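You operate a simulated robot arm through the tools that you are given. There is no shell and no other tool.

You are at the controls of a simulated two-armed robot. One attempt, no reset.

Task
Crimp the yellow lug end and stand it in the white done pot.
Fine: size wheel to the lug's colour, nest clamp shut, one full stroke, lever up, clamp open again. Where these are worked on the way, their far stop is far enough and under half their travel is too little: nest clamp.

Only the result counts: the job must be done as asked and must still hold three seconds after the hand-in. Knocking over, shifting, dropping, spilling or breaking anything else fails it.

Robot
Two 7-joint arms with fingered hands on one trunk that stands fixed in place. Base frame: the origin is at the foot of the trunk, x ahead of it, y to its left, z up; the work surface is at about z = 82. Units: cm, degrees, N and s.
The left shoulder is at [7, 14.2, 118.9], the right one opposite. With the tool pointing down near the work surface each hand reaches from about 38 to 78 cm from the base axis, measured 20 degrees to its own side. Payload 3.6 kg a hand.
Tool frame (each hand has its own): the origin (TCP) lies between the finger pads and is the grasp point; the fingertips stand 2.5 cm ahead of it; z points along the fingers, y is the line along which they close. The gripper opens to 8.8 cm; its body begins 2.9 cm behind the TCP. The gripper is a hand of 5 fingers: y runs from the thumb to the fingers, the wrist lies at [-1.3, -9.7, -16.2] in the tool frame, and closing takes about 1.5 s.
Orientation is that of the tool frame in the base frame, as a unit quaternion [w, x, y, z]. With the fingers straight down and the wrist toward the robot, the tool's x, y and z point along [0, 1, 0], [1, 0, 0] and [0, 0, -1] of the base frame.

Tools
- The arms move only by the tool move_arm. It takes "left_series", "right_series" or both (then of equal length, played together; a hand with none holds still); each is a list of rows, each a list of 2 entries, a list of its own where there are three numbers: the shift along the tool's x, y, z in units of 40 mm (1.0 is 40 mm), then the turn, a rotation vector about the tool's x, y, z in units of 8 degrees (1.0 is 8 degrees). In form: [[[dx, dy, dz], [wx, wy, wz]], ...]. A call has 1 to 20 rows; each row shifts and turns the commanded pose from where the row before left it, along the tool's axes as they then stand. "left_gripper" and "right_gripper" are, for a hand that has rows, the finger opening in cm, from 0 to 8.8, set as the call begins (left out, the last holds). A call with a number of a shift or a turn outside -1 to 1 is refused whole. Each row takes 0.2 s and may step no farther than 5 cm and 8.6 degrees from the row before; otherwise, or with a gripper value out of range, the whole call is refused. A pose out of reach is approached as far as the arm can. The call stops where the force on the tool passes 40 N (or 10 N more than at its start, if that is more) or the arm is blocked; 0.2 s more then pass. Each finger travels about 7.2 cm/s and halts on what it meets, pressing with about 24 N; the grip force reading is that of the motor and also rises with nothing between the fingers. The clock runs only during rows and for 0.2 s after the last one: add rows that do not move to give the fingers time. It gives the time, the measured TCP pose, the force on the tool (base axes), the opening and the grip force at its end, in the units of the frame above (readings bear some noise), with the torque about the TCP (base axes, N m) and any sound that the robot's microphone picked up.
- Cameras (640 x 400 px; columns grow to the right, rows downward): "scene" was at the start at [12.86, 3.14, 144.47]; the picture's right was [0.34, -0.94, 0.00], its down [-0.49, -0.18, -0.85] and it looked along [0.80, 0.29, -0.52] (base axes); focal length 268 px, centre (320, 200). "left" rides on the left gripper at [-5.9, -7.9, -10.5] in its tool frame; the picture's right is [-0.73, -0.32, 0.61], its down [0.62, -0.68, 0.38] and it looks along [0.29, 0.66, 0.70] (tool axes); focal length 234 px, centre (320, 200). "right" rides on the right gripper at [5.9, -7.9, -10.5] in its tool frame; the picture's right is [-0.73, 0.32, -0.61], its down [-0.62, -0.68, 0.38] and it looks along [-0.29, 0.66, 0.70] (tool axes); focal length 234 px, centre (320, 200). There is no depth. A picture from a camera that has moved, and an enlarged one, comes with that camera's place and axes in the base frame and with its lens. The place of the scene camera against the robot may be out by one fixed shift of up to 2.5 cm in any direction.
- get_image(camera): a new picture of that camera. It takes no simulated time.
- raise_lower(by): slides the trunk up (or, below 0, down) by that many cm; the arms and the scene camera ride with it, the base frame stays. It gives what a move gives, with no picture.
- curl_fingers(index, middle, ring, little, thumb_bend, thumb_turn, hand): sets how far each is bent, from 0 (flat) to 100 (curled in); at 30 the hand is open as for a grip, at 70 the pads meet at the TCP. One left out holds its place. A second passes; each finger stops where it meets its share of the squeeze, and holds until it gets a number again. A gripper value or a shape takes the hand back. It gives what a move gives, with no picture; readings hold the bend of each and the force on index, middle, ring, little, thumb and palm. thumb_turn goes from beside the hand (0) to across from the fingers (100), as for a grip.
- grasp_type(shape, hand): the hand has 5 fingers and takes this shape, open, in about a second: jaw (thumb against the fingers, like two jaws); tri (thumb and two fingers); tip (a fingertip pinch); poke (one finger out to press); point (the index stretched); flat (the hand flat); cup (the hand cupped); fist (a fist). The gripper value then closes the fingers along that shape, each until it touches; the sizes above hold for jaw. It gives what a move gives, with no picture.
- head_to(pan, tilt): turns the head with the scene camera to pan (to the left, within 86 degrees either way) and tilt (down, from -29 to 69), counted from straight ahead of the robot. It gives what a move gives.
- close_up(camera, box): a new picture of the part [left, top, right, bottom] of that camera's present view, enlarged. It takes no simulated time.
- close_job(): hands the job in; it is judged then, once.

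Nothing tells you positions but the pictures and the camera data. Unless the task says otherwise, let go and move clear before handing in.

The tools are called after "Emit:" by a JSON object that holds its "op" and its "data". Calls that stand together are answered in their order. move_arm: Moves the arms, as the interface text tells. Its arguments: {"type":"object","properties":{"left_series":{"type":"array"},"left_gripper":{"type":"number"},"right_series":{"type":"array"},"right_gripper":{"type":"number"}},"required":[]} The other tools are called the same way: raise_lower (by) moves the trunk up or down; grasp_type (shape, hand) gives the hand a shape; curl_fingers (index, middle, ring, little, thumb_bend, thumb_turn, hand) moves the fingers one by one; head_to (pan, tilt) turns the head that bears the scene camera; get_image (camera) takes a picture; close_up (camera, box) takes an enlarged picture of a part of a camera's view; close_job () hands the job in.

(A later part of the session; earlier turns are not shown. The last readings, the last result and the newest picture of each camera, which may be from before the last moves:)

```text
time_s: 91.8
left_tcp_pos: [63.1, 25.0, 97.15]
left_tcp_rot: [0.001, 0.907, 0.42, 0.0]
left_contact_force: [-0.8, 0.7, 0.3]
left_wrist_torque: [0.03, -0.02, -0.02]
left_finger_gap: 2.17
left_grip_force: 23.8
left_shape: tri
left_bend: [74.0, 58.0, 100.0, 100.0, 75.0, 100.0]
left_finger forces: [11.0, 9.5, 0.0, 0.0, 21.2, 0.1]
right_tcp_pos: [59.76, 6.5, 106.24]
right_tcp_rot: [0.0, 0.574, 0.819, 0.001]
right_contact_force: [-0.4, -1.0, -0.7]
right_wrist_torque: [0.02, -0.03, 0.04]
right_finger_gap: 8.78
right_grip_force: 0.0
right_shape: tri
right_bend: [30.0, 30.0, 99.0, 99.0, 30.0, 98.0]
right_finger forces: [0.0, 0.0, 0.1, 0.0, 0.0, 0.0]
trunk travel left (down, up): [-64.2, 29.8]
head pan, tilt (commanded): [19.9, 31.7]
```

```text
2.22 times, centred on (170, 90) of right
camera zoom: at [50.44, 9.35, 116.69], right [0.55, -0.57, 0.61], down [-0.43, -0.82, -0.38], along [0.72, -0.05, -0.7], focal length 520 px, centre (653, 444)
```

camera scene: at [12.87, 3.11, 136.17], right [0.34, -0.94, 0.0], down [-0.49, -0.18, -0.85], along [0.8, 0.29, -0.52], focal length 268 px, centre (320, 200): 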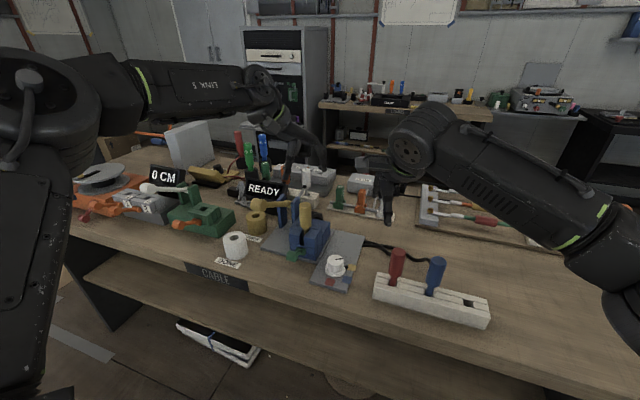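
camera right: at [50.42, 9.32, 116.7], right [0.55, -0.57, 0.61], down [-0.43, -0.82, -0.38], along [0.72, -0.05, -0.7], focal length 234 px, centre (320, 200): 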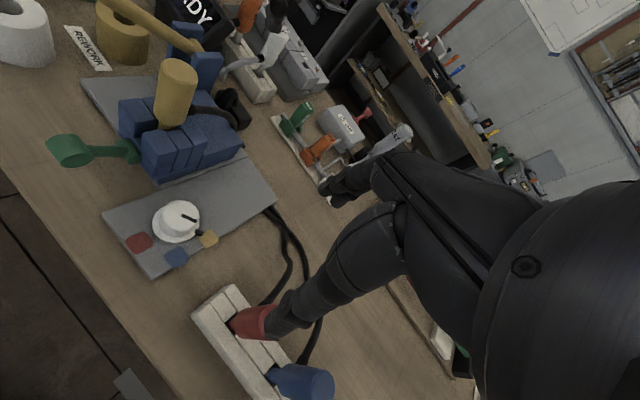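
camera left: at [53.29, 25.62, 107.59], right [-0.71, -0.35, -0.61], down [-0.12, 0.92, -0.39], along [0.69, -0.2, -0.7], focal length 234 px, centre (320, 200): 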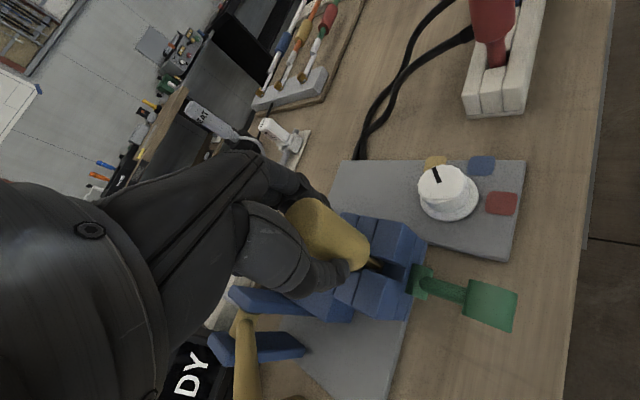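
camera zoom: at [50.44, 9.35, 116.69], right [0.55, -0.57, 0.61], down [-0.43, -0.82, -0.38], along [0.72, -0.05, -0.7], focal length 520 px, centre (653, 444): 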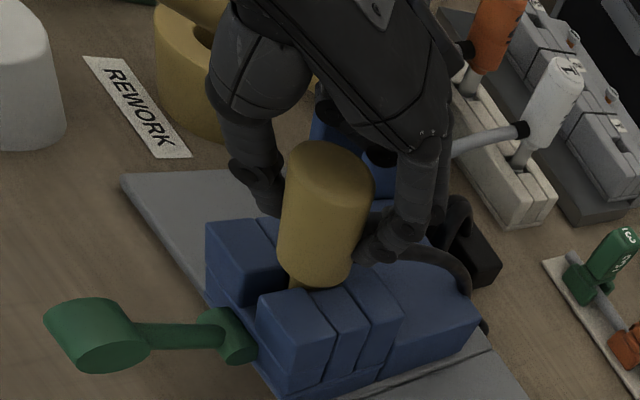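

The lug is gripped with about 21 N. I'll lift it gently and check that it comes with the hand.

Emit:
{"op": "move_arm", "data": {"left_series": [[[0, 0, -0.2], [0, 0, 0]], [[0, 0, -0.25], [0, 0, 0]], [[0, 0, -0.25], [0, 0, 0]], [[0, 0, -0.25], [0, 0, 0]], [[0, 0, 0], [0, 0, 0]]]}}

Emit:
{"op": "get_image", "data": {"camera": "left"}}

Emit:
{"op": "close_up", "data": {"camera": "right", "box": [60, 0, 280, 180]}}

Emit:
{"op": "close_up", "data": {"camera": "scene", "box": [240, 150, 400, 290]}}

```text
time_s: 93.0
left_tcp_pos: [63.13, 25.16, 100.93]
left_tcp_rot: [0.002, 0.907, 0.421, 0.0]
left_contact_force: [0.2, 0.1, -0.3]
left_wrist_torque: [-0.03, -0.02, -0.02]
left_finger_gap: 2.18
left_grip_force: 23.8
left_shape: tri
left_bend: [74.0, 58.0, 100.0, 100.0, 75.0, 100.0]
left_finger forces: [11.1, 9.4, 0.1, 0.0, 20.9, 0.0]
right_tcp_pos: [59.89, 6.59, 106.31]
right_tcp_rot: [0.0, 0.573, 0.819, 0.0]
right_contact_force: [0.3, 0.0, -0.4]
right_wrist_torque: [-0.03, 0.01, 0.0]
right_finger_gap: 8.78
right_grip_force: 0.1
right_shape: tri
right_bend: [30.0, 30.0, 99.0, 99.0, 30.0, 98.0]
right_finger forces: [0.1, 0.0, 0.0, 0.1, 0.1, 0.1]
trunk travel left (down, up): [-64.2, 29.8]
head pan, tilt (commanded): [19.9, 31.7]
```

```text
taken
camera left: at [53.19, 25.82, 111.5], right [-0.71, -0.35, -0.61], down [-0.12, 0.92, -0.39], along [0.69, -0.2, -0.69], focal length 234 px, centre (320, 200)
```

left: 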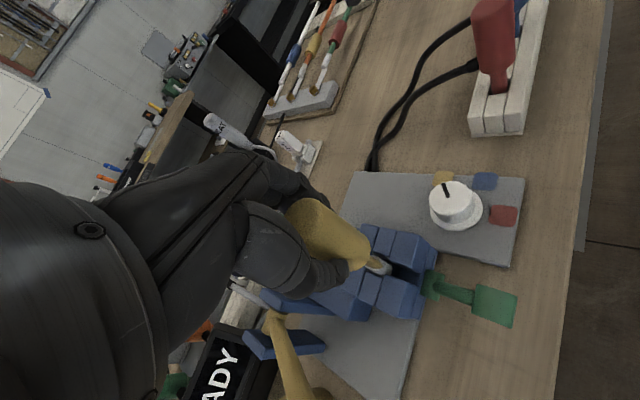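

```text
2.22 times, centred on (170, 90) of right
camera zoom: at [50.45, 9.35, 116.68], right [0.55, -0.57, 0.61], down [-0.43, -0.82, -0.38], along [0.72, -0.05, -0.7], focal length 520 px, centre (653, 444)
```

zoom: 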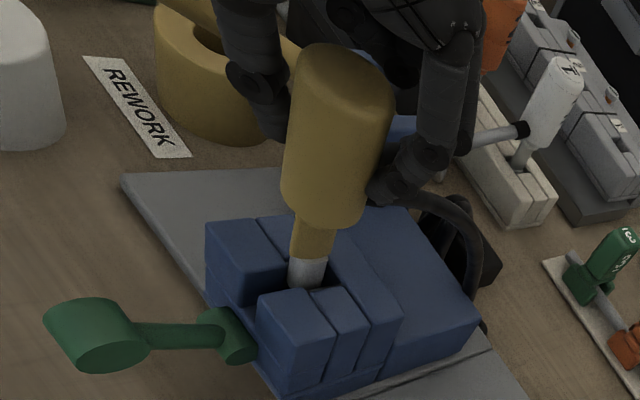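

```text
2.86 times, centred on (320, 220) of scene
camera zoom: at [12.91, 3.15, 136.16], right [0.34, -0.94, 0.0], down [-0.49, -0.18, -0.85], along [0.8, 0.29, -0.53], focal length 767 px, centre (320, 143)
```

zoom: 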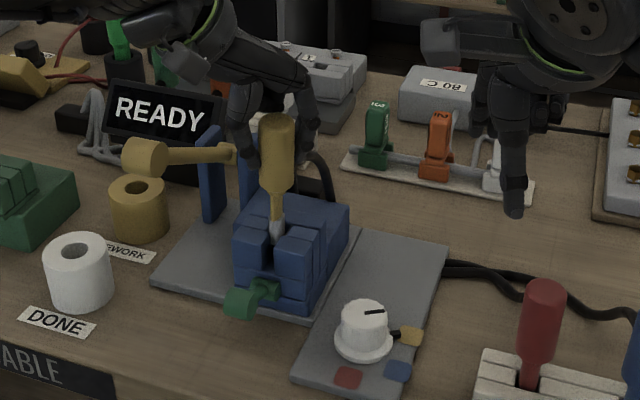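

The lug comes out cleanly and upright, showing its silver tip. I'll lift it well above the lever before carrying it across.

Emit:
{"op": "move_arm", "data": {"left_series": [[[0, 0, -0.6], [0, 0, 0]], [[0, 0, -0.7], [0, 0, 0]], [[0, 0, -0.7], [0, 0, 0]], [[0, 0, -0.7], [0, 0, 0]], [[0, 0, -0.8], [0, 0, 0]], [[0, 0, 0], [0, 0, 0]]]}}

Emit:
{"op": "get_image", "data": {"camera": "left"}}

Emit:
{"op": "get_image", "data": {"camera": "right"}}

Emit:
{"op": "get_image", "data": {"camera": "scene"}}

```text
time_s: 94.4
left_tcp_pos: [63.0, 25.21, 115.31]
left_tcp_rot: [0.001, 0.907, 0.421, 0.0]
left_contact_force: [0.4, 0.4, -0.7]
left_wrist_torque: [-0.01, -0.02, -0.01]
left_finger_gap: 2.18
left_grip_force: 24.2
left_shape: tri
left_bend: [74.0, 59.0, 100.0, 100.0, 75.0, 100.0]
left_finger forces: [11.5, 9.8, 0.0, 0.0, 21.0, 0.0]
right_tcp_pos: [59.81, 6.59, 106.29]
right_tcp_rot: [0.0, 0.574, 0.819, 0.0]
right_contact_force: [1.4, 0.4, 0.0]
right_wrist_torque: [0.03, -0.04, 0.0]
right_finger_gap: 8.76
right_grip_force: 0.0
right_shape: tri
right_bend: [30.0, 30.0, 99.0, 99.0, 30.0, 98.0]
right_finger forces: [0.0, 0.0, 0.1, 0.0, 0.0, 0.1]
trunk travel left (down, up): [-64.2, 29.8]
head pan, tilt (commanded): [19.9, 31.7]
```

```text
taken
camera left: at [53.12, 25.91, 125.72], right [-0.71, -0.35, -0.61], down [-0.12, 0.92, -0.39], along [0.69, -0.2, -0.7], focal length 234 px, centre (320, 200)
```

left: 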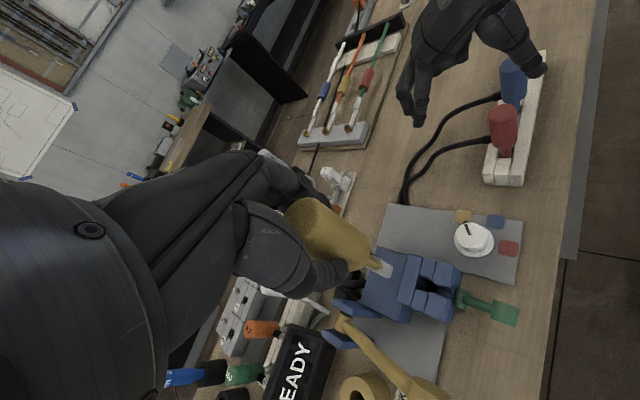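

```text
taken
camera right: at [50.46, 9.36, 116.68], right [0.55, -0.57, 0.61], down [-0.43, -0.82, -0.38], along [0.72, -0.05, -0.7], focal length 234 px, centre (320, 200)
```

right: 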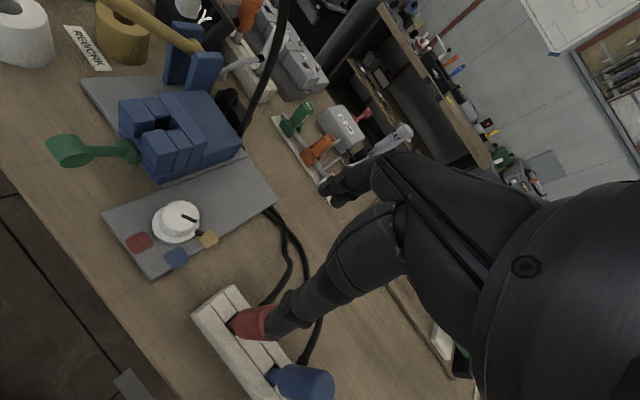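

```text
taken
camera scene: at [12.91, 3.16, 136.16], right [0.34, -0.94, 0.0], down [-0.49, -0.18, -0.85], along [0.8, 0.29, -0.53], focal length 268 px, centre (320, 200)
```

scene: 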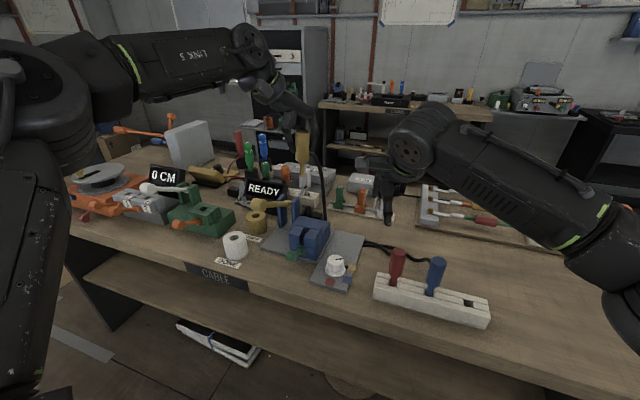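

Emit:
{"op": "close_up", "data": {"camera": "scene", "box": [240, 100, 360, 240]}}

Emit:
{"op": "close_up", "data": {"camera": "left", "box": [240, 170, 440, 320]}}

Emit:
{"op": "close_up", "data": {"camera": "right", "box": [0, 0, 300, 180]}}

```text
2.86 times, centred on (300, 170) of scene
camera zoom: at [12.91, 3.16, 136.16], right [0.34, -0.94, 0.0], down [-0.49, -0.18, -0.85], along [0.8, 0.29, -0.53], focal length 767 px, centre (377, 286)
```

zoom: 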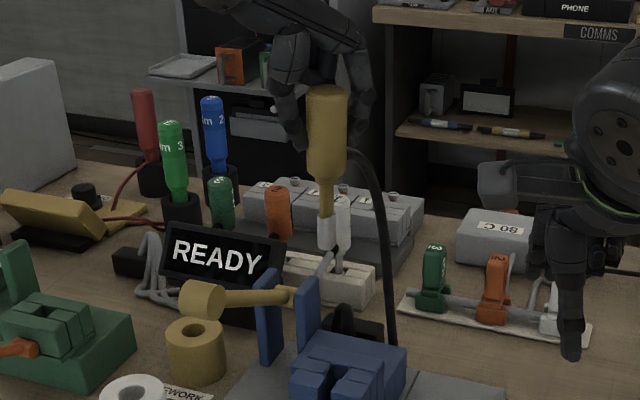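

```text
2.67 times, centred on (340, 245) of left
camera zoom: at [53.12, 25.91, 125.72], right [-0.71, -0.35, -0.61], down [-0.12, 0.92, -0.39], along [0.69, -0.2, -0.7], focal length 624 px, centre (267, 80)
```

zoom: 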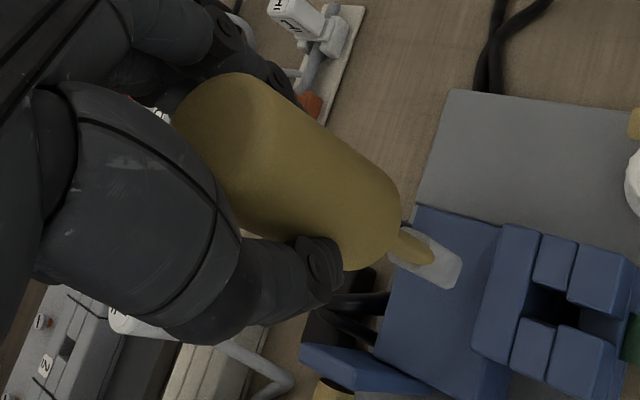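

```text
2.13 times, centred on (150, 90) of right
camera zoom: at [50.46, 9.36, 116.68], right [0.55, -0.57, 0.61], down [-0.43, -0.82, -0.38], along [0.72, -0.05, -0.7], focal length 500 px, centre (683, 435)
```

zoom: 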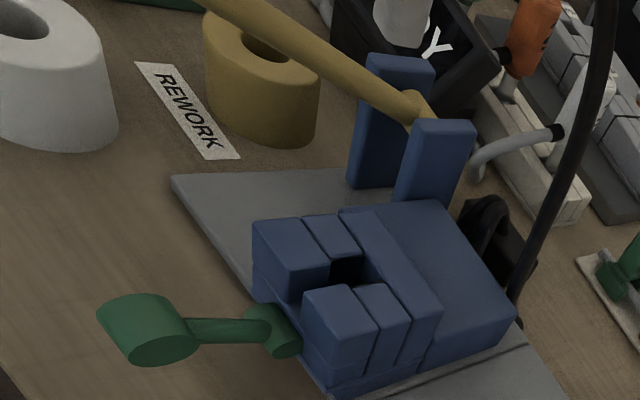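

The lug hangs straight, with its tip about 11.8 cm below the TCP (about z = 103.5), just above the lever. I'll raise 2 cm more and carry it over to the white pot at [58.4, 43.8], unwinding the yaw on the way.

Emit:
{"op": "move_arm", "data": {"left_series": [[[0, 0, -0.5], [0, 0, 0]], [[0.47, -0.646, 0], [0, 0, 0]], [[0.47, -0.646, 0], [0, 0, -1.0]], [[0.555, -0.574, 0], [0, 0, -1.0]], [[0.63, -0.492, 0], [0, 0, -1.0]], [[0.692, -0.399, 0], [0, 0, -1.0]], [[0.741, -0.298, 0], [0, 0, -1.0]], [[0, 0, 0], [0, 0, 0]], [[0, 0, 0], [0, 0, 0]]]}}

Emit:
{"op": "get_image", "data": {"camera": "left"}}

Emit:
{"op": "get_image", "data": {"camera": "scene"}}

Emit:
{"op": "get_image", "data": {"camera": "right"}}

```text
time_s: 96.4
left_tcp_pos: [58.55, 43.83, 116.98]
left_tcp_rot: [0.001, 0.709, 0.705, 0.0]
left_contact_force: [0.4, -0.3, -1.3]
left_wrist_torque: [-0.03, 0.0, 0.01]
left_finger_gap: 2.12
left_grip_force: 24.0
left_shape: tri
left_bend: [74.0, 59.0, 100.0, 100.0, 75.0, 100.0]
left_finger forces: [11.9, 9.5, 0.0, 0.0, 20.7, 0.0]
right_tcp_pos: [59.73, 6.54, 106.27]
right_tcp_rot: [0.0, 0.573, 0.82, 0.0]
right_contact_force: [-0.4, -0.2, 0.0]
right_wrist_torque: [-0.01, -0.03, 0.0]
right_finger_gap: 8.79
right_grip_force: 0.0
right_shape: tri
right_bend: [30.0, 30.0, 99.0, 99.0, 30.0, 98.0]
right_finger forces: [0.0, 0.1, 0.0, 0.0, 0.0, 0.0]
trunk travel left (down, up): [-64.2, 29.8]
head pan, tilt (commanded): [19.9, 31.7]
```

```text
taken
camera left: at [50.49, 38.01, 127.45], right [-0.32, -0.73, -0.61], down [-0.68, 0.62, -0.39], along [0.66, 0.29, -0.7], focal length 234 px, centre (320, 200)
```

left: 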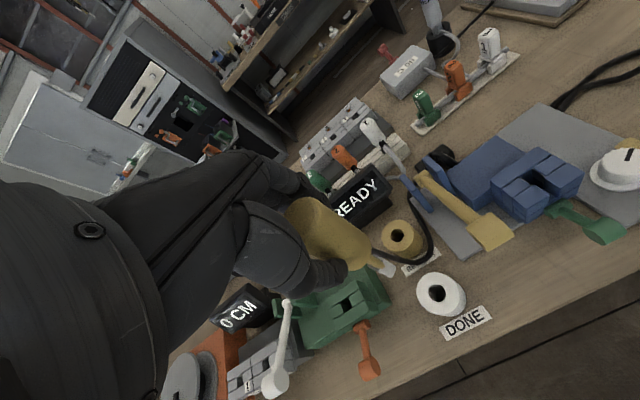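

```text
taken
camera scene: at [12.87, 3.15, 136.17], right [0.34, -0.94, 0.0], down [-0.49, -0.18, -0.85], along [0.8, 0.29, -0.53], focal length 268 px, centre (320, 200)
```

scene: 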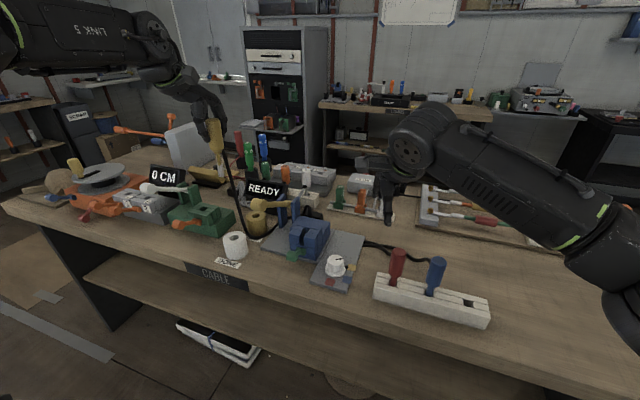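

```text
taken
camera right: at [50.42, 9.36, 116.7], right [0.55, -0.57, 0.61], down [-0.43, -0.82, -0.38], along [0.72, -0.05, -0.7], focal length 234 px, centre (320, 200)
```

right: 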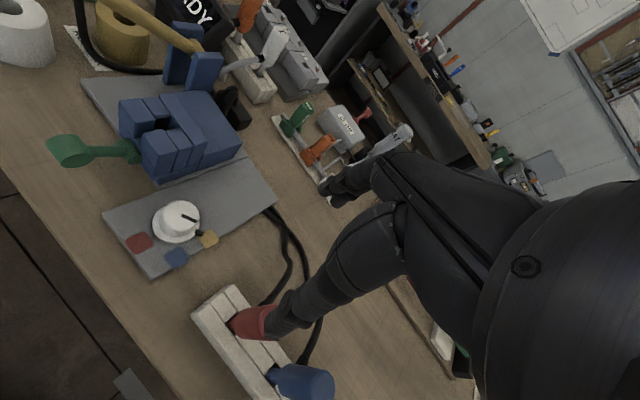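

The lug is above the pot area and the cable trails loosely. I'll zoom to align the lug tip with the pot's hole.

Emit:
{"op": "close_up", "data": {"camera": "left", "box": [340, 220, 500, 340]}}

Emit:
{"op": "close_up", "data": {"camera": "scene", "box": [170, 100, 290, 280]}}

Emit:
{"op": "close_up", "data": {"camera": "right", "box": [0, 0, 180, 120]}}

```text
3.33 times, centred on (420, 280) of left
camera zoom: at [50.49, 38.01, 127.45], right [-0.32, -0.73, -0.61], down [-0.68, 0.62, -0.39], along [0.66, 0.29, -0.7], focal length 781 px, centre (-13, -67)
```

zoom: 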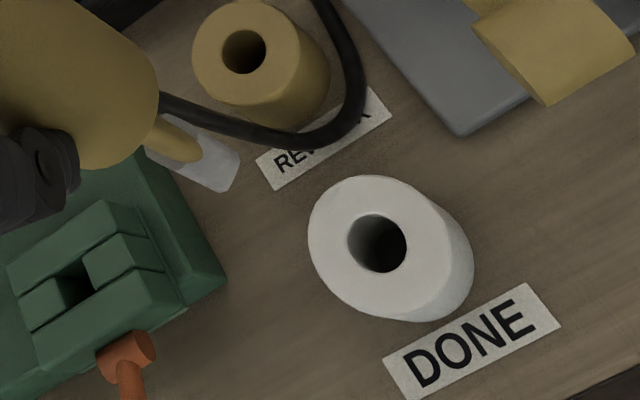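

```text
2.22 times, centred on (230, 190) of scene
camera zoom: at [12.87, 3.15, 136.17], right [0.34, -0.94, 0.0], down [-0.49, -0.18, -0.85], along [0.8, 0.29, -0.53], focal length 596 px, centre (520, 222)
```

zoom: 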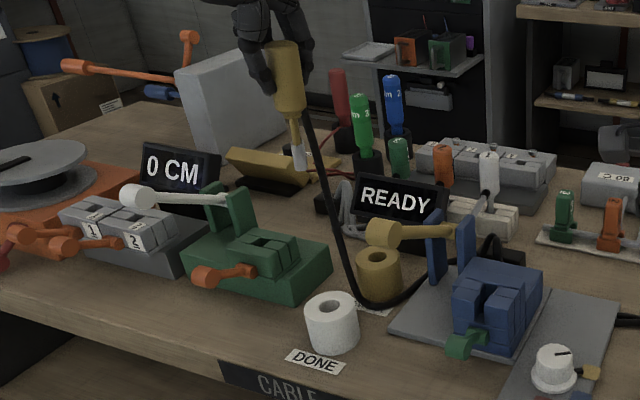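

```text
3.33 times, centred on (90, 60) of right
camera zoom: at [50.42, 9.36, 116.7], right [0.55, -0.57, 0.61], down [-0.43, -0.82, -0.38], along [0.72, -0.05, -0.7], focal length 781 px, centre (1087, 667)
```

zoom: 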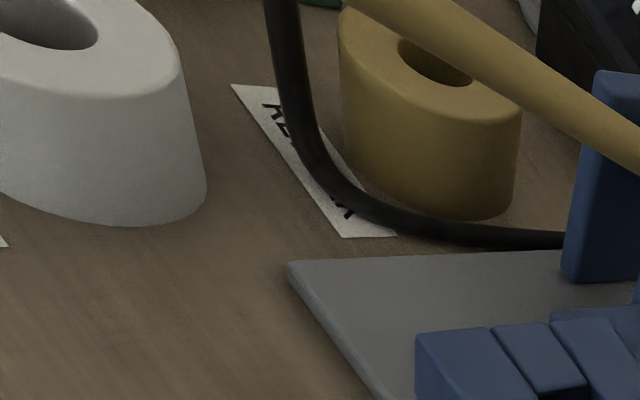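

The pot hole is at [58.4, 44.0, 87.5] and the lug hangs about 0.2 cm off it. I'll correct and lower until the tip is just above the rim.

Emit:
{"op": "move_arm", "data": {"left_series": [[[0.0375, -0.05, 0.5], [0, 0, 0]], [[0, 0, 0.8], [0, 0, 0]], [[0, 0, 0.8], [0, 0, 0]], [[0, 0, 0.8], [0, 0, 0]], [[0, 0, 0.7], [0, 0, 0]], [[0, 0, 0], [0, 0, 0]], [[0, 0, 0], [0, 0, 0]]]}}

Emit:
{"op": "get_image", "data": {"camera": "left"}}

Emit:
{"op": "close_up", "data": {"camera": "scene", "box": [190, 160, 290, 280]}}

Emit:
{"op": "close_up", "data": {"camera": "right", "box": [0, 0, 180, 120]}}

```text
time_s: 98.0
left_tcp_pos: [58.1, 43.68, 102.18]
left_tcp_rot: [0.0, 0.708, 0.706, -0.001]
left_contact_force: [-0.2, 0.4, -1.3]
left_wrist_torque: [0.04, -0.02, 0.02]
left_finger_gap: 2.08
left_grip_force: 24.4
left_shape: tri
left_bend: [74.0, 60.0, 100.0, 100.0, 75.0, 100.0]
left_finger forces: [12.2, 9.4, 0.1, 0.0, 20.7, 0.0]
right_tcp_pos: [59.77, 6.64, 106.29]
right_tcp_rot: [0.0, 0.574, 0.819, -0.001]
right_contact_force: [0.1, 0.4, 0.0]
right_wrist_torque: [-0.01, 0.01, -0.03]
right_finger_gap: 8.83
right_grip_force: 0.1
right_shape: tri
right_bend: [30.0, 30.0, 99.0, 99.0, 30.0, 98.0]
right_finger forces: [0.1, 0.0, 0.0, 0.0, 0.1, 0.1]
trunk travel left (down, up): [-64.2, 29.8]
head pan, tilt (commanded): [19.9, 31.7]
```

```text
taken
camera left: at [50.14, 37.91, 112.82], right [-0.33, -0.73, -0.61], down [-0.68, 0.63, -0.39], along [0.66, 0.29, -0.7], focal length 234 px, centre (320, 200)
```

left: 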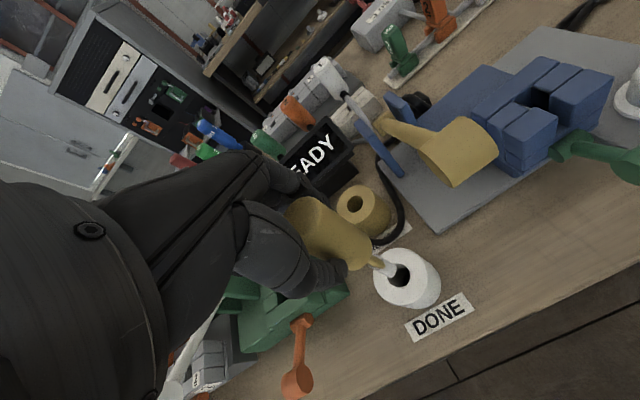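

```text
3.33 times, centred on (240, 220) of scene
camera zoom: at [12.89, 3.15, 136.16], right [0.34, -0.94, 0.0], down [-0.49, -0.18, -0.85], along [0.8, 0.29, -0.53], focal length 894 px, centre (587, 133)
```

zoom: 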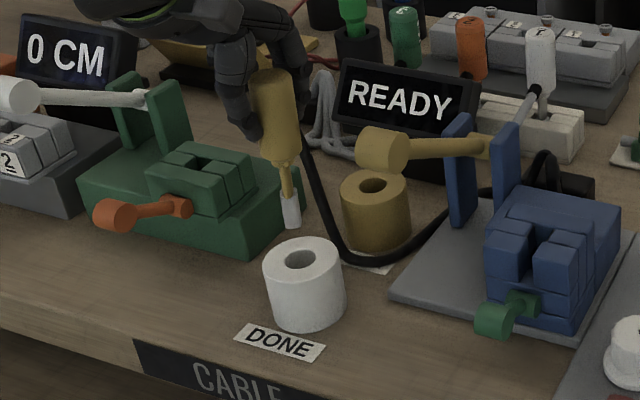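

```text
3.33 times, centred on (90, 60) of right
camera zoom: at [50.44, 9.36, 116.69], right [0.55, -0.57, 0.61], down [-0.43, -0.82, -0.38], along [0.72, -0.05, -0.7], focal length 781 px, centre (1087, 667)
```

zoom: 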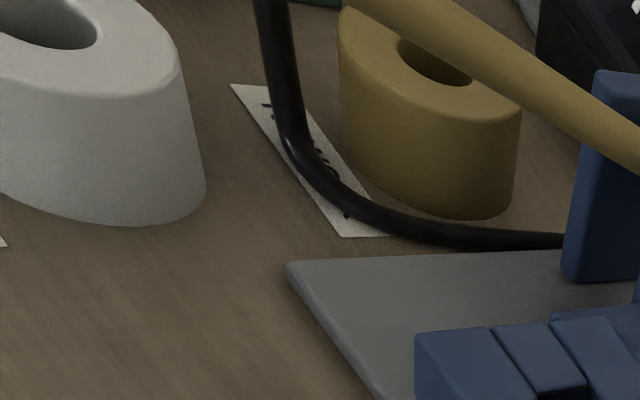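

Emit:
{"op": "close_up", "data": {"camera": "left", "box": [340, 220, 460, 320]}}

Emit:
{"op": "close_up", "data": {"camera": "scene", "box": [215, 190, 265, 265]}}

```text
4.00 times, centred on (400, 270) of left
camera zoom: at [50.14, 37.91, 112.82], right [-0.33, -0.73, -0.61], down [-0.68, 0.63, -0.39], along [0.66, 0.29, -0.7], focal length 937 px, centre (0, -80)
```

zoom: 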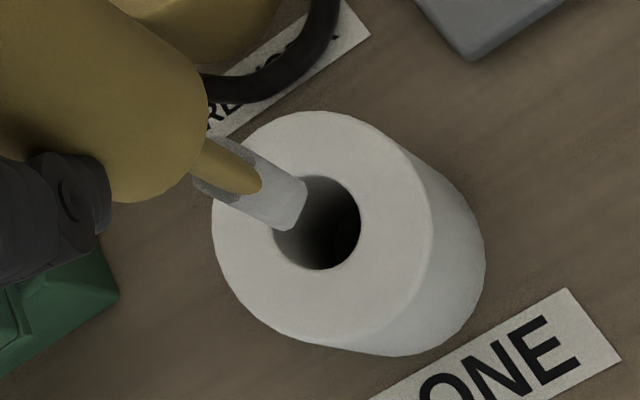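

```text
5.33 times, centred on (240, 228) of scene
camera zoom: at [12.89, 3.15, 136.16], right [0.34, -0.94, 0.0], down [-0.49, -0.18, -0.85], along [0.8, 0.29, -0.53], focal length 1431 px, centre (747, 53)
```

zoom: 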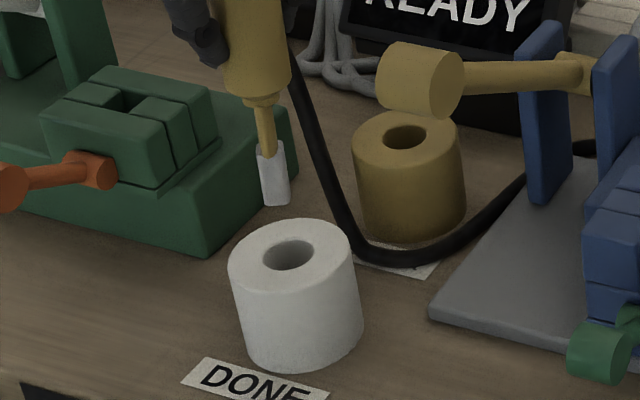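

The tip sits just above the rim but its exact offset depends on the tip height. I'll turn the right hand to give its camera a side view for triangulation.

Emit:
{"op": "move_arm", "data": {"right_series": [[[0, 0, 0], [0, 0, -0.94]], [[0, 0, 0], [0, 0, -0.94]], [[0, 0, 0], [0, 0, -0.94]], [[0, 0, 0], [0, 0, -0.93]], [[0, 0, 0], [0, 0, 0]], [[0, 0, 0], [0, 0, 0]]]}}

Emit:
{"op": "get_image", "data": {"camera": "right"}}

Emit:
{"op": "close_up", "data": {"camera": "right", "box": [130, 0, 270, 110]}}

Emit:
{"op": "close_up", "data": {"camera": "left", "box": [340, 220, 460, 320]}}

```text
time_s: 99.4
left_tcp_pos: [58.15, 43.8, 102.35]
left_tcp_rot: [0.001, 0.708, 0.706, -0.001]
left_contact_force: [-1.0, -0.7, -1.1]
left_wrist_torque: [0.01, -0.01, 0.05]
left_finger_gap: 2.1
left_grip_force: 24.3
left_shape: tri
left_bend: [74.0, 60.0, 100.0, 100.0, 75.0, 100.0]
left_finger forces: [12.3, 9.3, 0.1, 0.1, 20.7, 0.0]
right_tcp_pos: [59.88, 6.64, 106.19]
right_tcp_rot: [0.0, 0.341, 0.94, 0.0]
right_contact_force: [-0.2, 1.3, 0.5]
right_wrist_torque: [0.01, -0.02, 0.03]
right_finger_gap: 8.76
right_grip_force: 0.1
right_shape: tri
right_bend: [30.0, 30.0, 99.0, 99.0, 30.0, 98.0]
right_finger forces: [0.1, 0.0, 0.0, 0.0, 0.1, 0.0]
trunk travel left (down, up): [-64.2, 29.8]
head pan, tilt (commanded): [19.9, 31.7]
```

```text
taken
camera right: at [50.3, 4.24, 116.71], right [0.76, -0.22, 0.61], down [0.04, -0.92, -0.38], along [0.64, 0.32, -0.7], focal length 234 px, centre (320, 200)
```

right: 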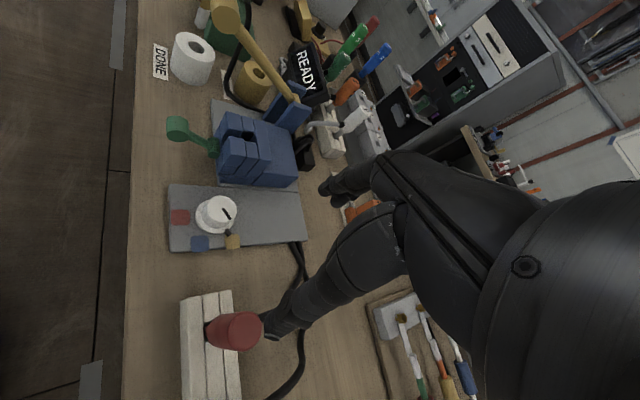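

```text
3.64 times, centred on (200, 55) of right
camera zoom: at [50.3, 4.24, 116.71], right [0.76, -0.22, 0.61], down [0.04, -0.92, -0.38], along [0.64, 0.32, -0.7], focal length 852 px, centre (756, 727)
```

zoom: 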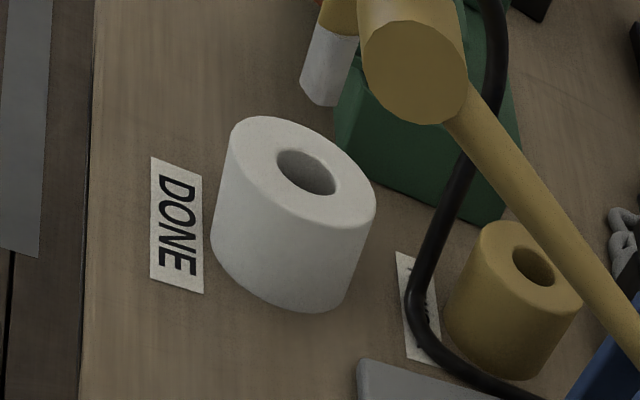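

```text
4.00 times, centred on (400, 270) of left
camera zoom: at [50.14, 37.9, 112.85], right [-0.33, -0.73, -0.61], down [-0.68, 0.63, -0.39], along [0.66, 0.29, -0.7], focal length 937 px, centre (0, -80)
```

zoom: 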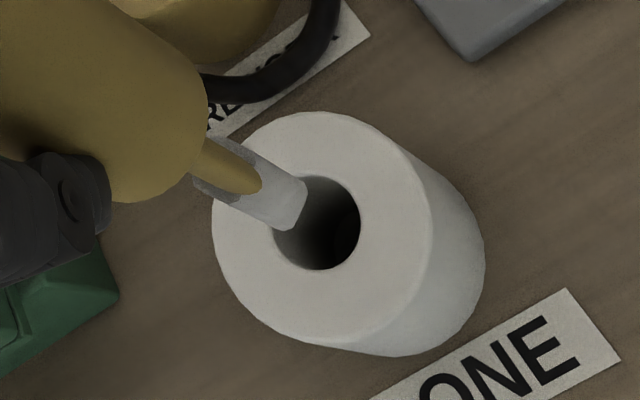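

Triangulation puts the tip at about [57.8, 43.3, 91.4], about 0.5 cm short of the hole centre in both x and y. I'll shift and lower a little, then re-check from both sides.

Emit:
{"op": "move_arm", "data": {"left_series": [[[0.125, 0.125, 0], [0, 0, 0]], [[0, 0, 0.25], [0, 0, 0]], [[0, 0, 0.2], [0, 0, 0]], [[0, 0, 0], [0, 0, 0]], [[0, 0, 0], [0, 0, 0]]]}}

Emit:
{"op": "close_up", "data": {"camera": "right", "box": [150, 0, 250, 80]}}

Emit:
{"op": "close_up", "data": {"camera": "left", "box": [340, 220, 460, 320]}}

Emit:
{"op": "close_up", "data": {"camera": "scene", "box": [215, 190, 265, 265]}}

```text
time_s: 100.6
left_tcp_pos: [58.93, 44.31, 100.82]
left_tcp_rot: [0.001, 0.708, 0.706, 0.0]
left_contact_force: [-0.1, -0.3, -1.6]
left_wrist_torque: [-0.01, 0.06, 0.01]
left_finger_gap: 2.1
left_grip_force: 24.0
left_shape: tri
left_bend: [74.0, 60.0, 100.0, 100.0, 75.0, 100.0]
left_finger forces: [12.2, 9.3, 0.1, 0.0, 20.5, 0.1]
right_tcp_pos: [59.84, 6.66, 106.31]
right_tcp_rot: [-0.001, 0.343, 0.939, 0.001]
right_contact_force: [-0.1, -0.4, 0.8]
right_wrist_torque: [-0.01, -0.02, -0.03]
right_finger_gap: 8.79
right_grip_force: 0.1
right_shape: tri
right_bend: [30.0, 30.0, 99.0, 99.0, 30.0, 98.0]
right_finger forces: [0.1, 0.1, 0.1, 0.0, 0.0, 0.1]
trunk travel left (down, up): [-64.2, 29.8]
head pan, tilt (commanded): [19.9, 31.7]
```

```text
5.00 times, centred on (200, 40) of right
camera zoom: at [50.29, 4.25, 116.72], right [0.76, -0.22, 0.61], down [0.04, -0.92, -0.38], along [0.64, 0.32, -0.7], focal length 1171 px, centre (920, 1000)
```

zoom: 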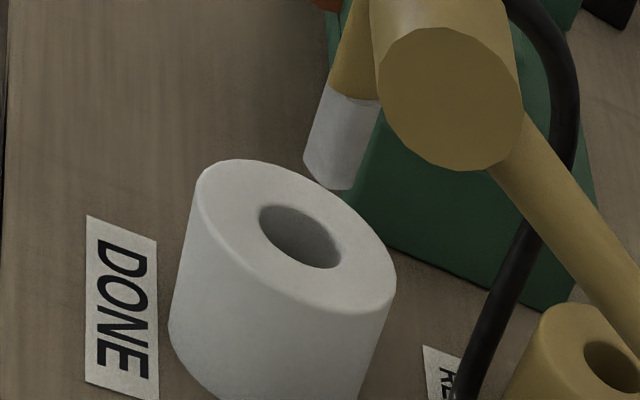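

```text
4.00 times, centred on (400, 270) of left
camera zoom: at [50.86, 38.52, 111.23], right [-0.33, -0.73, -0.61], down [-0.68, 0.63, -0.39], along [0.66, 0.29, -0.7], focal length 937 px, centre (0, -80)
```

zoom: 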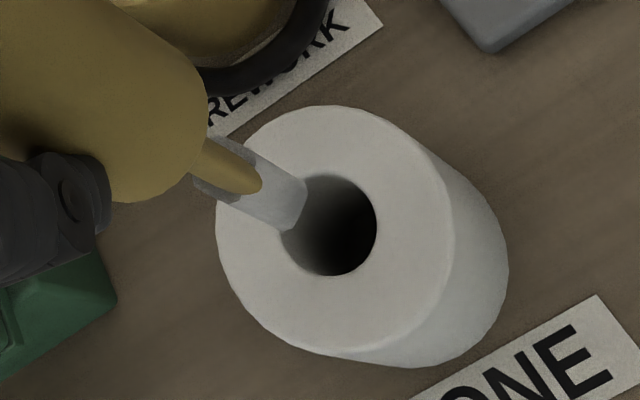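

```text
5.33 times, centred on (240, 228) of scene
camera zoom: at [12.88, 3.15, 136.17], right [0.34, -0.94, 0.0], down [-0.49, -0.18, -0.85], along [0.8, 0.29, -0.53], focal length 1431 px, centre (747, 53)
```

zoom: 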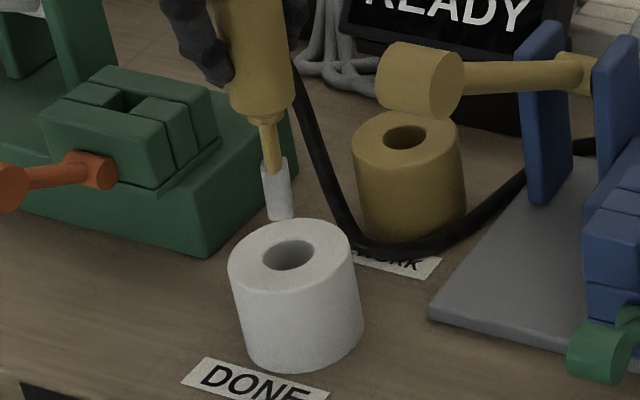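

All three views agree the tip is now over the hole within about 0.2 cm. I'll lower slowly into the pot.

Emit:
{"op": "move_arm", "data": {"left_series": [[[0, -0.03, 0.15], [0, 0, 0]], [[0, 0, 0.15], [0, 0, 0]], [[0, 0, 0.15], [0, 0, 0]], [[0, 0, 0.15], [0, 0, 0]], [[0, 0, 0.15], [0, 0, 0]], [[0, 0, 0.15], [0, 0, 0]], [[0, 0, 0], [0, 0, 0]], [[0, 0, 0], [0, 0, 0]]]}}

Emit:
{"op": "close_up", "data": {"camera": "right", "box": [150, 0, 250, 80]}}

Emit:
{"op": "close_up", "data": {"camera": "left", "box": [340, 220, 460, 320]}}

Emit:
{"op": "close_up", "data": {"camera": "scene", "box": [215, 190, 265, 265]}}

```text
time_s: 102.4
left_tcp_pos: [58.77, 44.49, 97.17]
left_tcp_rot: [0.001, 0.708, 0.706, 0.0]
left_contact_force: [0.0, -0.2, -1.5]
left_wrist_torque: [0.02, 0.02, 0.03]
left_finger_gap: 2.11
left_grip_force: 24.1
left_shape: tri
left_bend: [74.0, 60.0, 100.0, 100.0, 75.0, 100.0]
left_finger forces: [12.3, 9.3, 0.0, 0.0, 20.6, 0.0]
right_tcp_pos: [59.84, 6.53, 106.14]
right_tcp_rot: [0.0, 0.342, 0.94, -0.001]
right_contact_force: [0.1, 0.2, -0.4]
right_wrist_torque: [0.0, -0.01, -0.01]
right_finger_gap: 8.79
right_grip_force: 0.0
right_shape: tri
right_bend: [30.0, 30.0, 99.0, 99.0, 30.0, 98.0]
right_finger forces: [0.0, 0.1, 0.0, 0.1, 0.1, 0.0]
trunk travel left (down, up): [-64.2, 29.8]
head pan, tilt (commanded): [19.9, 31.7]
```

```text
5.00 times, centred on (200, 40) of right
camera zoom: at [50.3, 4.25, 116.72], right [0.76, -0.22, 0.61], down [0.04, -0.92, -0.38], along [0.64, 0.32, -0.7], focal length 1171 px, centre (920, 1000)
```

zoom: 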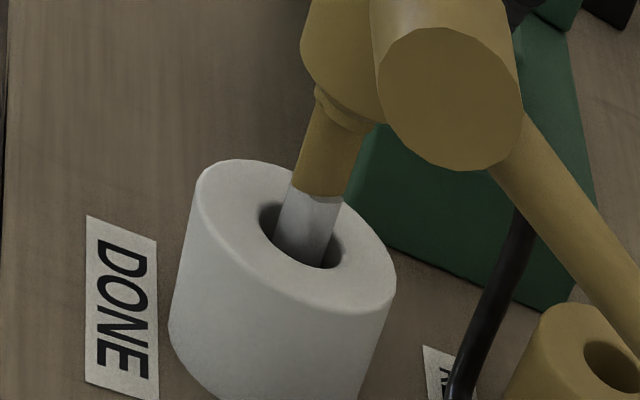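

```text
4.00 times, centred on (400, 270) of left
camera zoom: at [50.67, 38.69, 107.64], right [-0.33, -0.73, -0.61], down [-0.68, 0.62, -0.39], along [0.66, 0.29, -0.7], focal length 937 px, centre (0, -80)
```

zoom: 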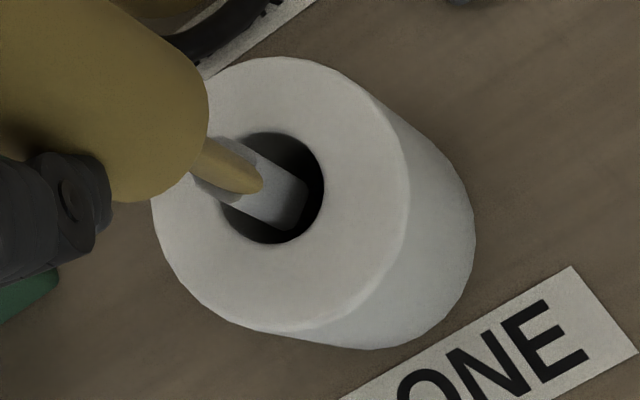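

```text
5.33 times, centred on (240, 228) of scene
camera zoom: at [12.89, 3.15, 136.16], right [0.34, -0.94, 0.0], down [-0.49, -0.18, -0.85], along [0.8, 0.29, -0.53], focal length 1431 px, centre (747, 53)
```

zoom: 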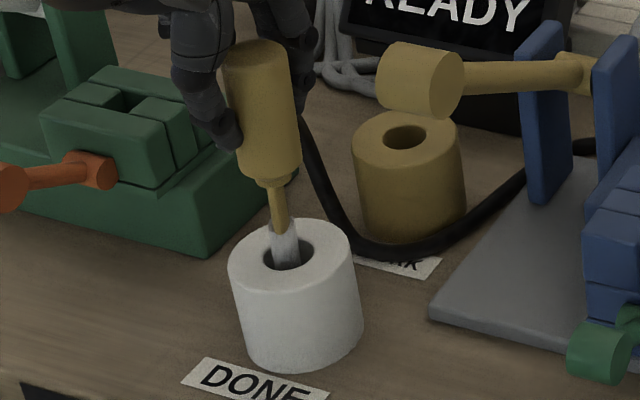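

The silver tip is inside the hole. I'll continue lowering until it seats.

Emit:
{"op": "move_arm", "data": {"left_series": [[[0, 0, 0.125], [0, 0, 0]], [[0, 0, 0.125], [0, 0, 0]], [[0, 0, 0.125], [0, 0, 0]], [[0, 0, 0.125], [0, 0, 0]], [[0, 0, 0.1], [0, 0, 0]], [[0, 0, 0], [0, 0, 0]]]}}

Emit:
{"op": "close_up", "data": {"camera": "right", "box": [150, 0, 250, 80]}}

Emit:
{"op": "close_up", "data": {"camera": "scene", "box": [215, 190, 265, 265]}}

```text
time_s: 103.8
left_tcp_pos: [58.74, 44.41, 94.72]
left_tcp_rot: [0.001, 0.708, 0.706, -0.001]
left_contact_force: [-1.1, 0.6, -0.6]
left_wrist_torque: [0.01, 0.01, 0.01]
left_finger_gap: 2.1
left_grip_force: 23.8
left_shape: tri
left_bend: [74.0, 60.0, 100.0, 100.0, 75.0, 100.0]
left_finger forces: [12.4, 9.2, 0.0, 0.1, 20.7, 0.1]
right_tcp_pos: [59.82, 6.55, 106.37]
right_tcp_rot: [0.0, 0.342, 0.94, 0.0]
right_contact_force: [-0.8, -0.2, -0.2]
right_wrist_torque: [0.02, 0.0, -0.02]
right_finger_gap: 8.78
right_grip_force: 0.1
right_shape: tri
right_bend: [30.0, 30.0, 99.0, 99.0, 30.0, 98.0]
right_finger forces: [0.1, 0.0, 0.1, 0.1, 0.1, 0.1]
trunk travel left (down, up): [-64.2, 29.8]
head pan, tilt (commanded): [19.9, 31.7]
```

```text
5.00 times, centred on (200, 40) of right
camera zoom: at [50.28, 4.25, 116.73], right [0.76, -0.22, 0.61], down [0.04, -0.92, -0.38], along [0.64, 0.32, -0.7], focal length 1171 px, centre (920, 1000)
```

zoom: 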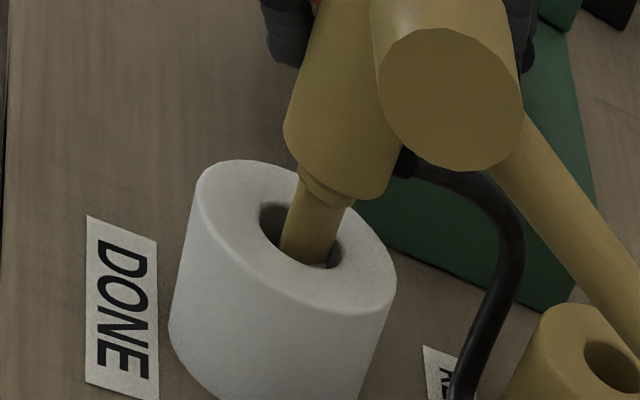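

```text
5.33 times, centred on (240, 228) of scene
camera zoom: at [12.87, 3.14, 136.17], right [0.34, -0.94, 0.0], down [-0.49, -0.18, -0.85], along [0.8, 0.29, -0.53], focal length 1431 px, centre (747, 53)
```

zoom: 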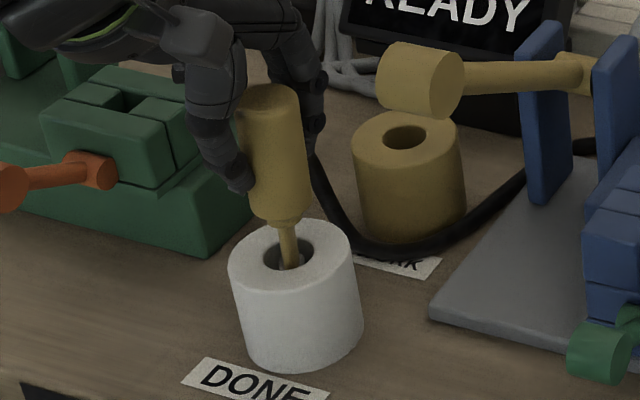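

Emit:
{"op": "move_arm", "data": {"left_series": [[[0, 0, 0.08], [0, 0, 0]], [[0, 0, 0.08], [0, 0, 0]], [[0, 0, 0.08], [0, 0, 0]], [[0, 0, 0.08], [0, 0, 0]], [[0, 0, 0], [0, 0, 0]]]}}

Emit:
{"op": "close_up", "data": {"camera": "right", "box": [150, 0, 250, 80]}}

Emit:
{"op": "close_up", "data": {"camera": "scene", "box": [215, 190, 265, 265]}}

Emit:
{"op": "get_image", "data": {"camera": "left"}}

```text
time_s: 105.0
left_tcp_pos: [58.73, 44.44, 93.41]
left_tcp_rot: [0.001, 0.708, 0.706, -0.001]
left_contact_force: [-0.5, 0.3, -1.3]
left_wrist_torque: [0.02, 0.01, -0.03]
left_finger_gap: 2.09
left_grip_force: 23.8
left_shape: tri
left_bend: [74.0, 60.0, 100.0, 100.0, 75.0, 100.0]
left_finger forces: [12.4, 9.2, 0.0, 0.1, 20.6, 0.1]
right_tcp_pos: [59.78, 6.61, 106.24]
right_tcp_rot: [-0.001, 0.342, 0.94, 0.0]
right_contact_force: [0.2, 0.0, 0.6]
right_wrist_torque: [0.05, 0.05, -0.01]
right_finger_gap: 8.78
right_grip_force: 0.1
right_shape: tri
right_bend: [30.0, 30.0, 99.0, 99.0, 30.0, 98.0]
right_finger forces: [0.0, 0.0, 0.0, 0.0, 0.1, 0.1]
trunk travel left (down, up): [-64.2, 29.8]
head pan, tilt (commanded): [19.9, 31.7]
```

```text
5.00 times, centred on (200, 40) of right
camera zoom: at [50.29, 4.25, 116.72], right [0.76, -0.22, 0.61], down [0.04, -0.92, -0.38], along [0.64, 0.32, -0.7], focal length 1171 px, centre (920, 1000)
```

zoom: 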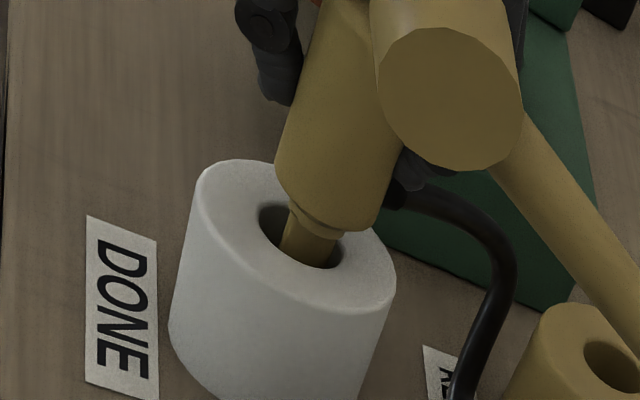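

```text
5.33 times, centred on (240, 228) of scene
camera zoom: at [12.89, 3.15, 136.17], right [0.34, -0.94, 0.0], down [-0.49, -0.18, -0.85], along [0.8, 0.29, -0.53], focal length 1431 px, centre (747, 53)
```

zoom: 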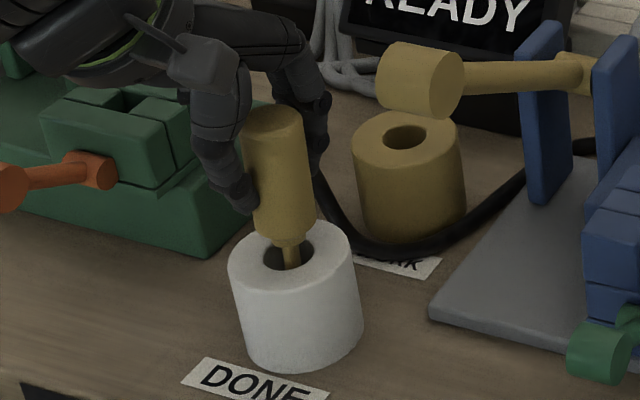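

```text
taken
camera left: at [50.76, 38.63, 103.9], right [-0.33, -0.73, -0.61], down [-0.68, 0.63, -0.39], along [0.66, 0.29, -0.7], focal length 234 px, centre (320, 200)
```

left: 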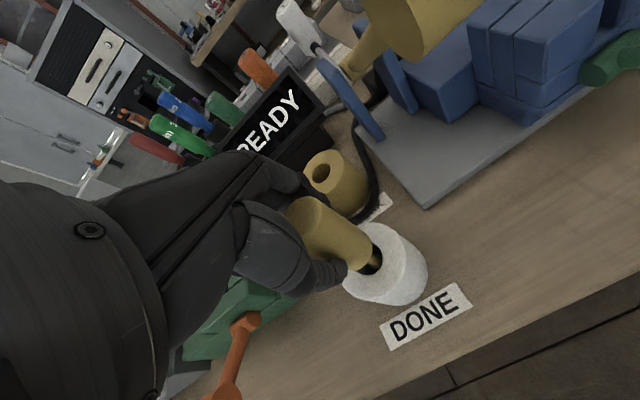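

Still no contact; the rod is slightly toward the far side of the hole. I'll nudge it back 0.25 cm and keep lowering in tiny steps until it seats.

Emit:
{"op": "move_arm", "data": {"left_series": [[[0, -0.06, 0], [0, 0, 0]], [[0, 0, 0.05], [0, 0, 0]], [[0, 0, 0.05], [0, 0, 0]], [[0, 0, 0.05], [0, 0, 0]], [[0, 0, 0.05], [0, 0, 0]], [[0, 0, 0.05], [0, 0, 0]], [[0, 0, 0], [0, 0, 0]]]}}

Emit:
{"op": "close_up", "data": {"camera": "right", "box": [150, 0, 250, 80]}}

Emit:
{"op": "close_up", "data": {"camera": "scene", "box": [215, 190, 265, 265]}}

```text
time_s: 106.6
left_tcp_pos: [58.21, 44.24, 92.99]
left_tcp_rot: [0.002, 0.708, 0.706, 0.004]
left_contact_force: [1.3, 0.6, 35.0]
left_wrist_torque: [0.0, -0.16, 0.07]
left_finger_gap: 2.41
left_grip_force: 24.4
left_shape: tri
left_bend: [74.0, 59.0, 100.0, 100.0, 77.0, 100.0]
left_finger forces: [15.7, 15.3, 0.0, 0.1, 26.9, 0.1]
right_tcp_pos: [59.39, 6.25, 106.58]
right_tcp_rot: [0.001, 0.341, 0.94, 0.003]
right_contact_force: [0.4, -0.2, 0.5]
right_wrist_torque: [-0.02, 0.02, 0.0]
right_finger_gap: 8.78
right_grip_force: 0.1
right_shape: tri
right_bend: [30.0, 30.0, 99.0, 99.0, 30.0, 98.0]
right_finger forces: [0.0, 0.1, 0.0, 0.0, 0.1, 0.1]
trunk travel left (down, up): [-64.2, 29.8]
head pan, tilt (commanded): [19.9, 31.7]
```

```text
5.00 times, centred on (200, 40) of right
camera zoom: at [49.77, 3.88, 117.01], right [0.76, -0.22, 0.61], down [0.04, -0.92, -0.39], along [0.65, 0.32, -0.69], focal length 1171 px, centre (920, 1000)
```

zoom: 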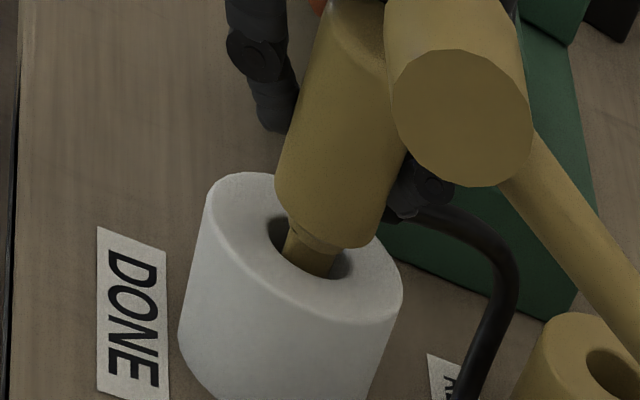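

```text
5.33 times, centred on (240, 228) of scene
camera zoom: at [12.28, 2.72, 136.26], right [0.34, -0.94, 0.0], down [-0.49, -0.18, -0.85], along [0.8, 0.29, -0.52], focal length 1431 px, centre (747, 53)
```

zoom: 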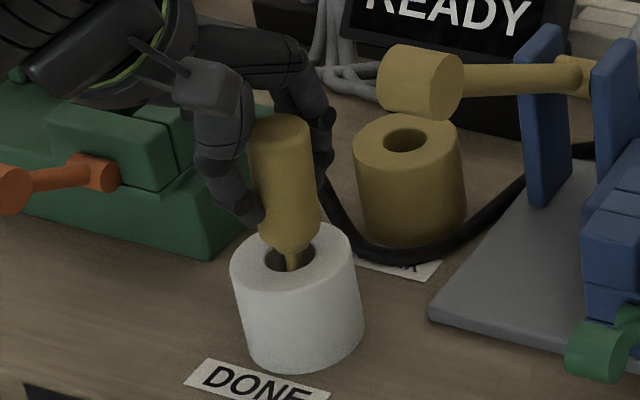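

The lug is seated (35 N upward). I'll relax the push slightly and then open the hand.

Emit:
{"op": "move_arm", "data": {"left_series": [[[0, 0, -0.1], [0, 0, 0]], [[0, 0, 0], [0, 0, 0]], [[0, 0, 0], [0, 0, 0]]]}}

Emit:
{"op": "close_up", "data": {"camera": "right", "box": [150, 0, 250, 80]}}

```text
time_s: 107.4
left_tcp_pos: [58.33, 44.26, 92.96]
left_tcp_rot: [0.001, 0.708, 0.706, 0.001]
left_contact_force: [1.0, 0.9, 19.8]
left_wrist_torque: [0.01, -0.09, 0.04]
left_finger_gap: 2.35
left_grip_force: 23.9
left_shape: tri
left_bend: [74.0, 59.0, 100.0, 100.0, 77.0, 100.0]
left_finger forces: [15.6, 11.8, 0.0, 0.1, 24.2, 0.1]
right_tcp_pos: [59.55, 6.43, 106.47]
right_tcp_rot: [0.001, 0.342, 0.94, 0.002]
right_contact_force: [0.2, 0.2, 0.1]
right_wrist_torque: [0.03, 0.01, -0.01]
right_finger_gap: 8.77
right_grip_force: 0.0
right_shape: tri
right_bend: [30.0, 30.0, 99.0, 99.0, 30.0, 98.0]
right_finger forces: [0.1, 0.0, 0.0, 0.0, 0.0, 0.0]
trunk travel left (down, up): [-64.2, 29.8]
head pan, tilt (commanded): [19.9, 31.7]
```

```text
5.00 times, centred on (200, 40) of right
camera zoom: at [50.01, 4.05, 116.86], right [0.76, -0.22, 0.61], down [0.04, -0.92, -0.38], along [0.65, 0.32, -0.69], focal length 1171 px, centre (920, 1000)
```

zoom: 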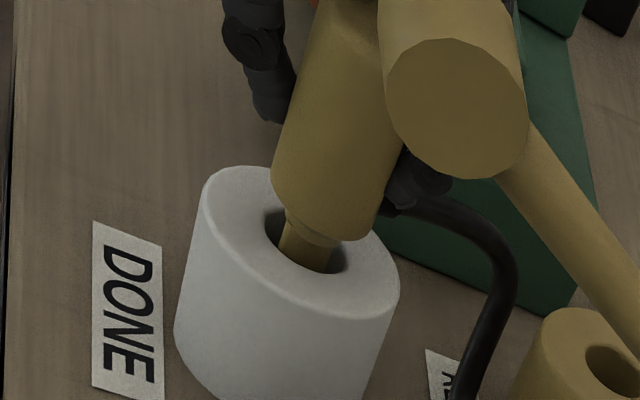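

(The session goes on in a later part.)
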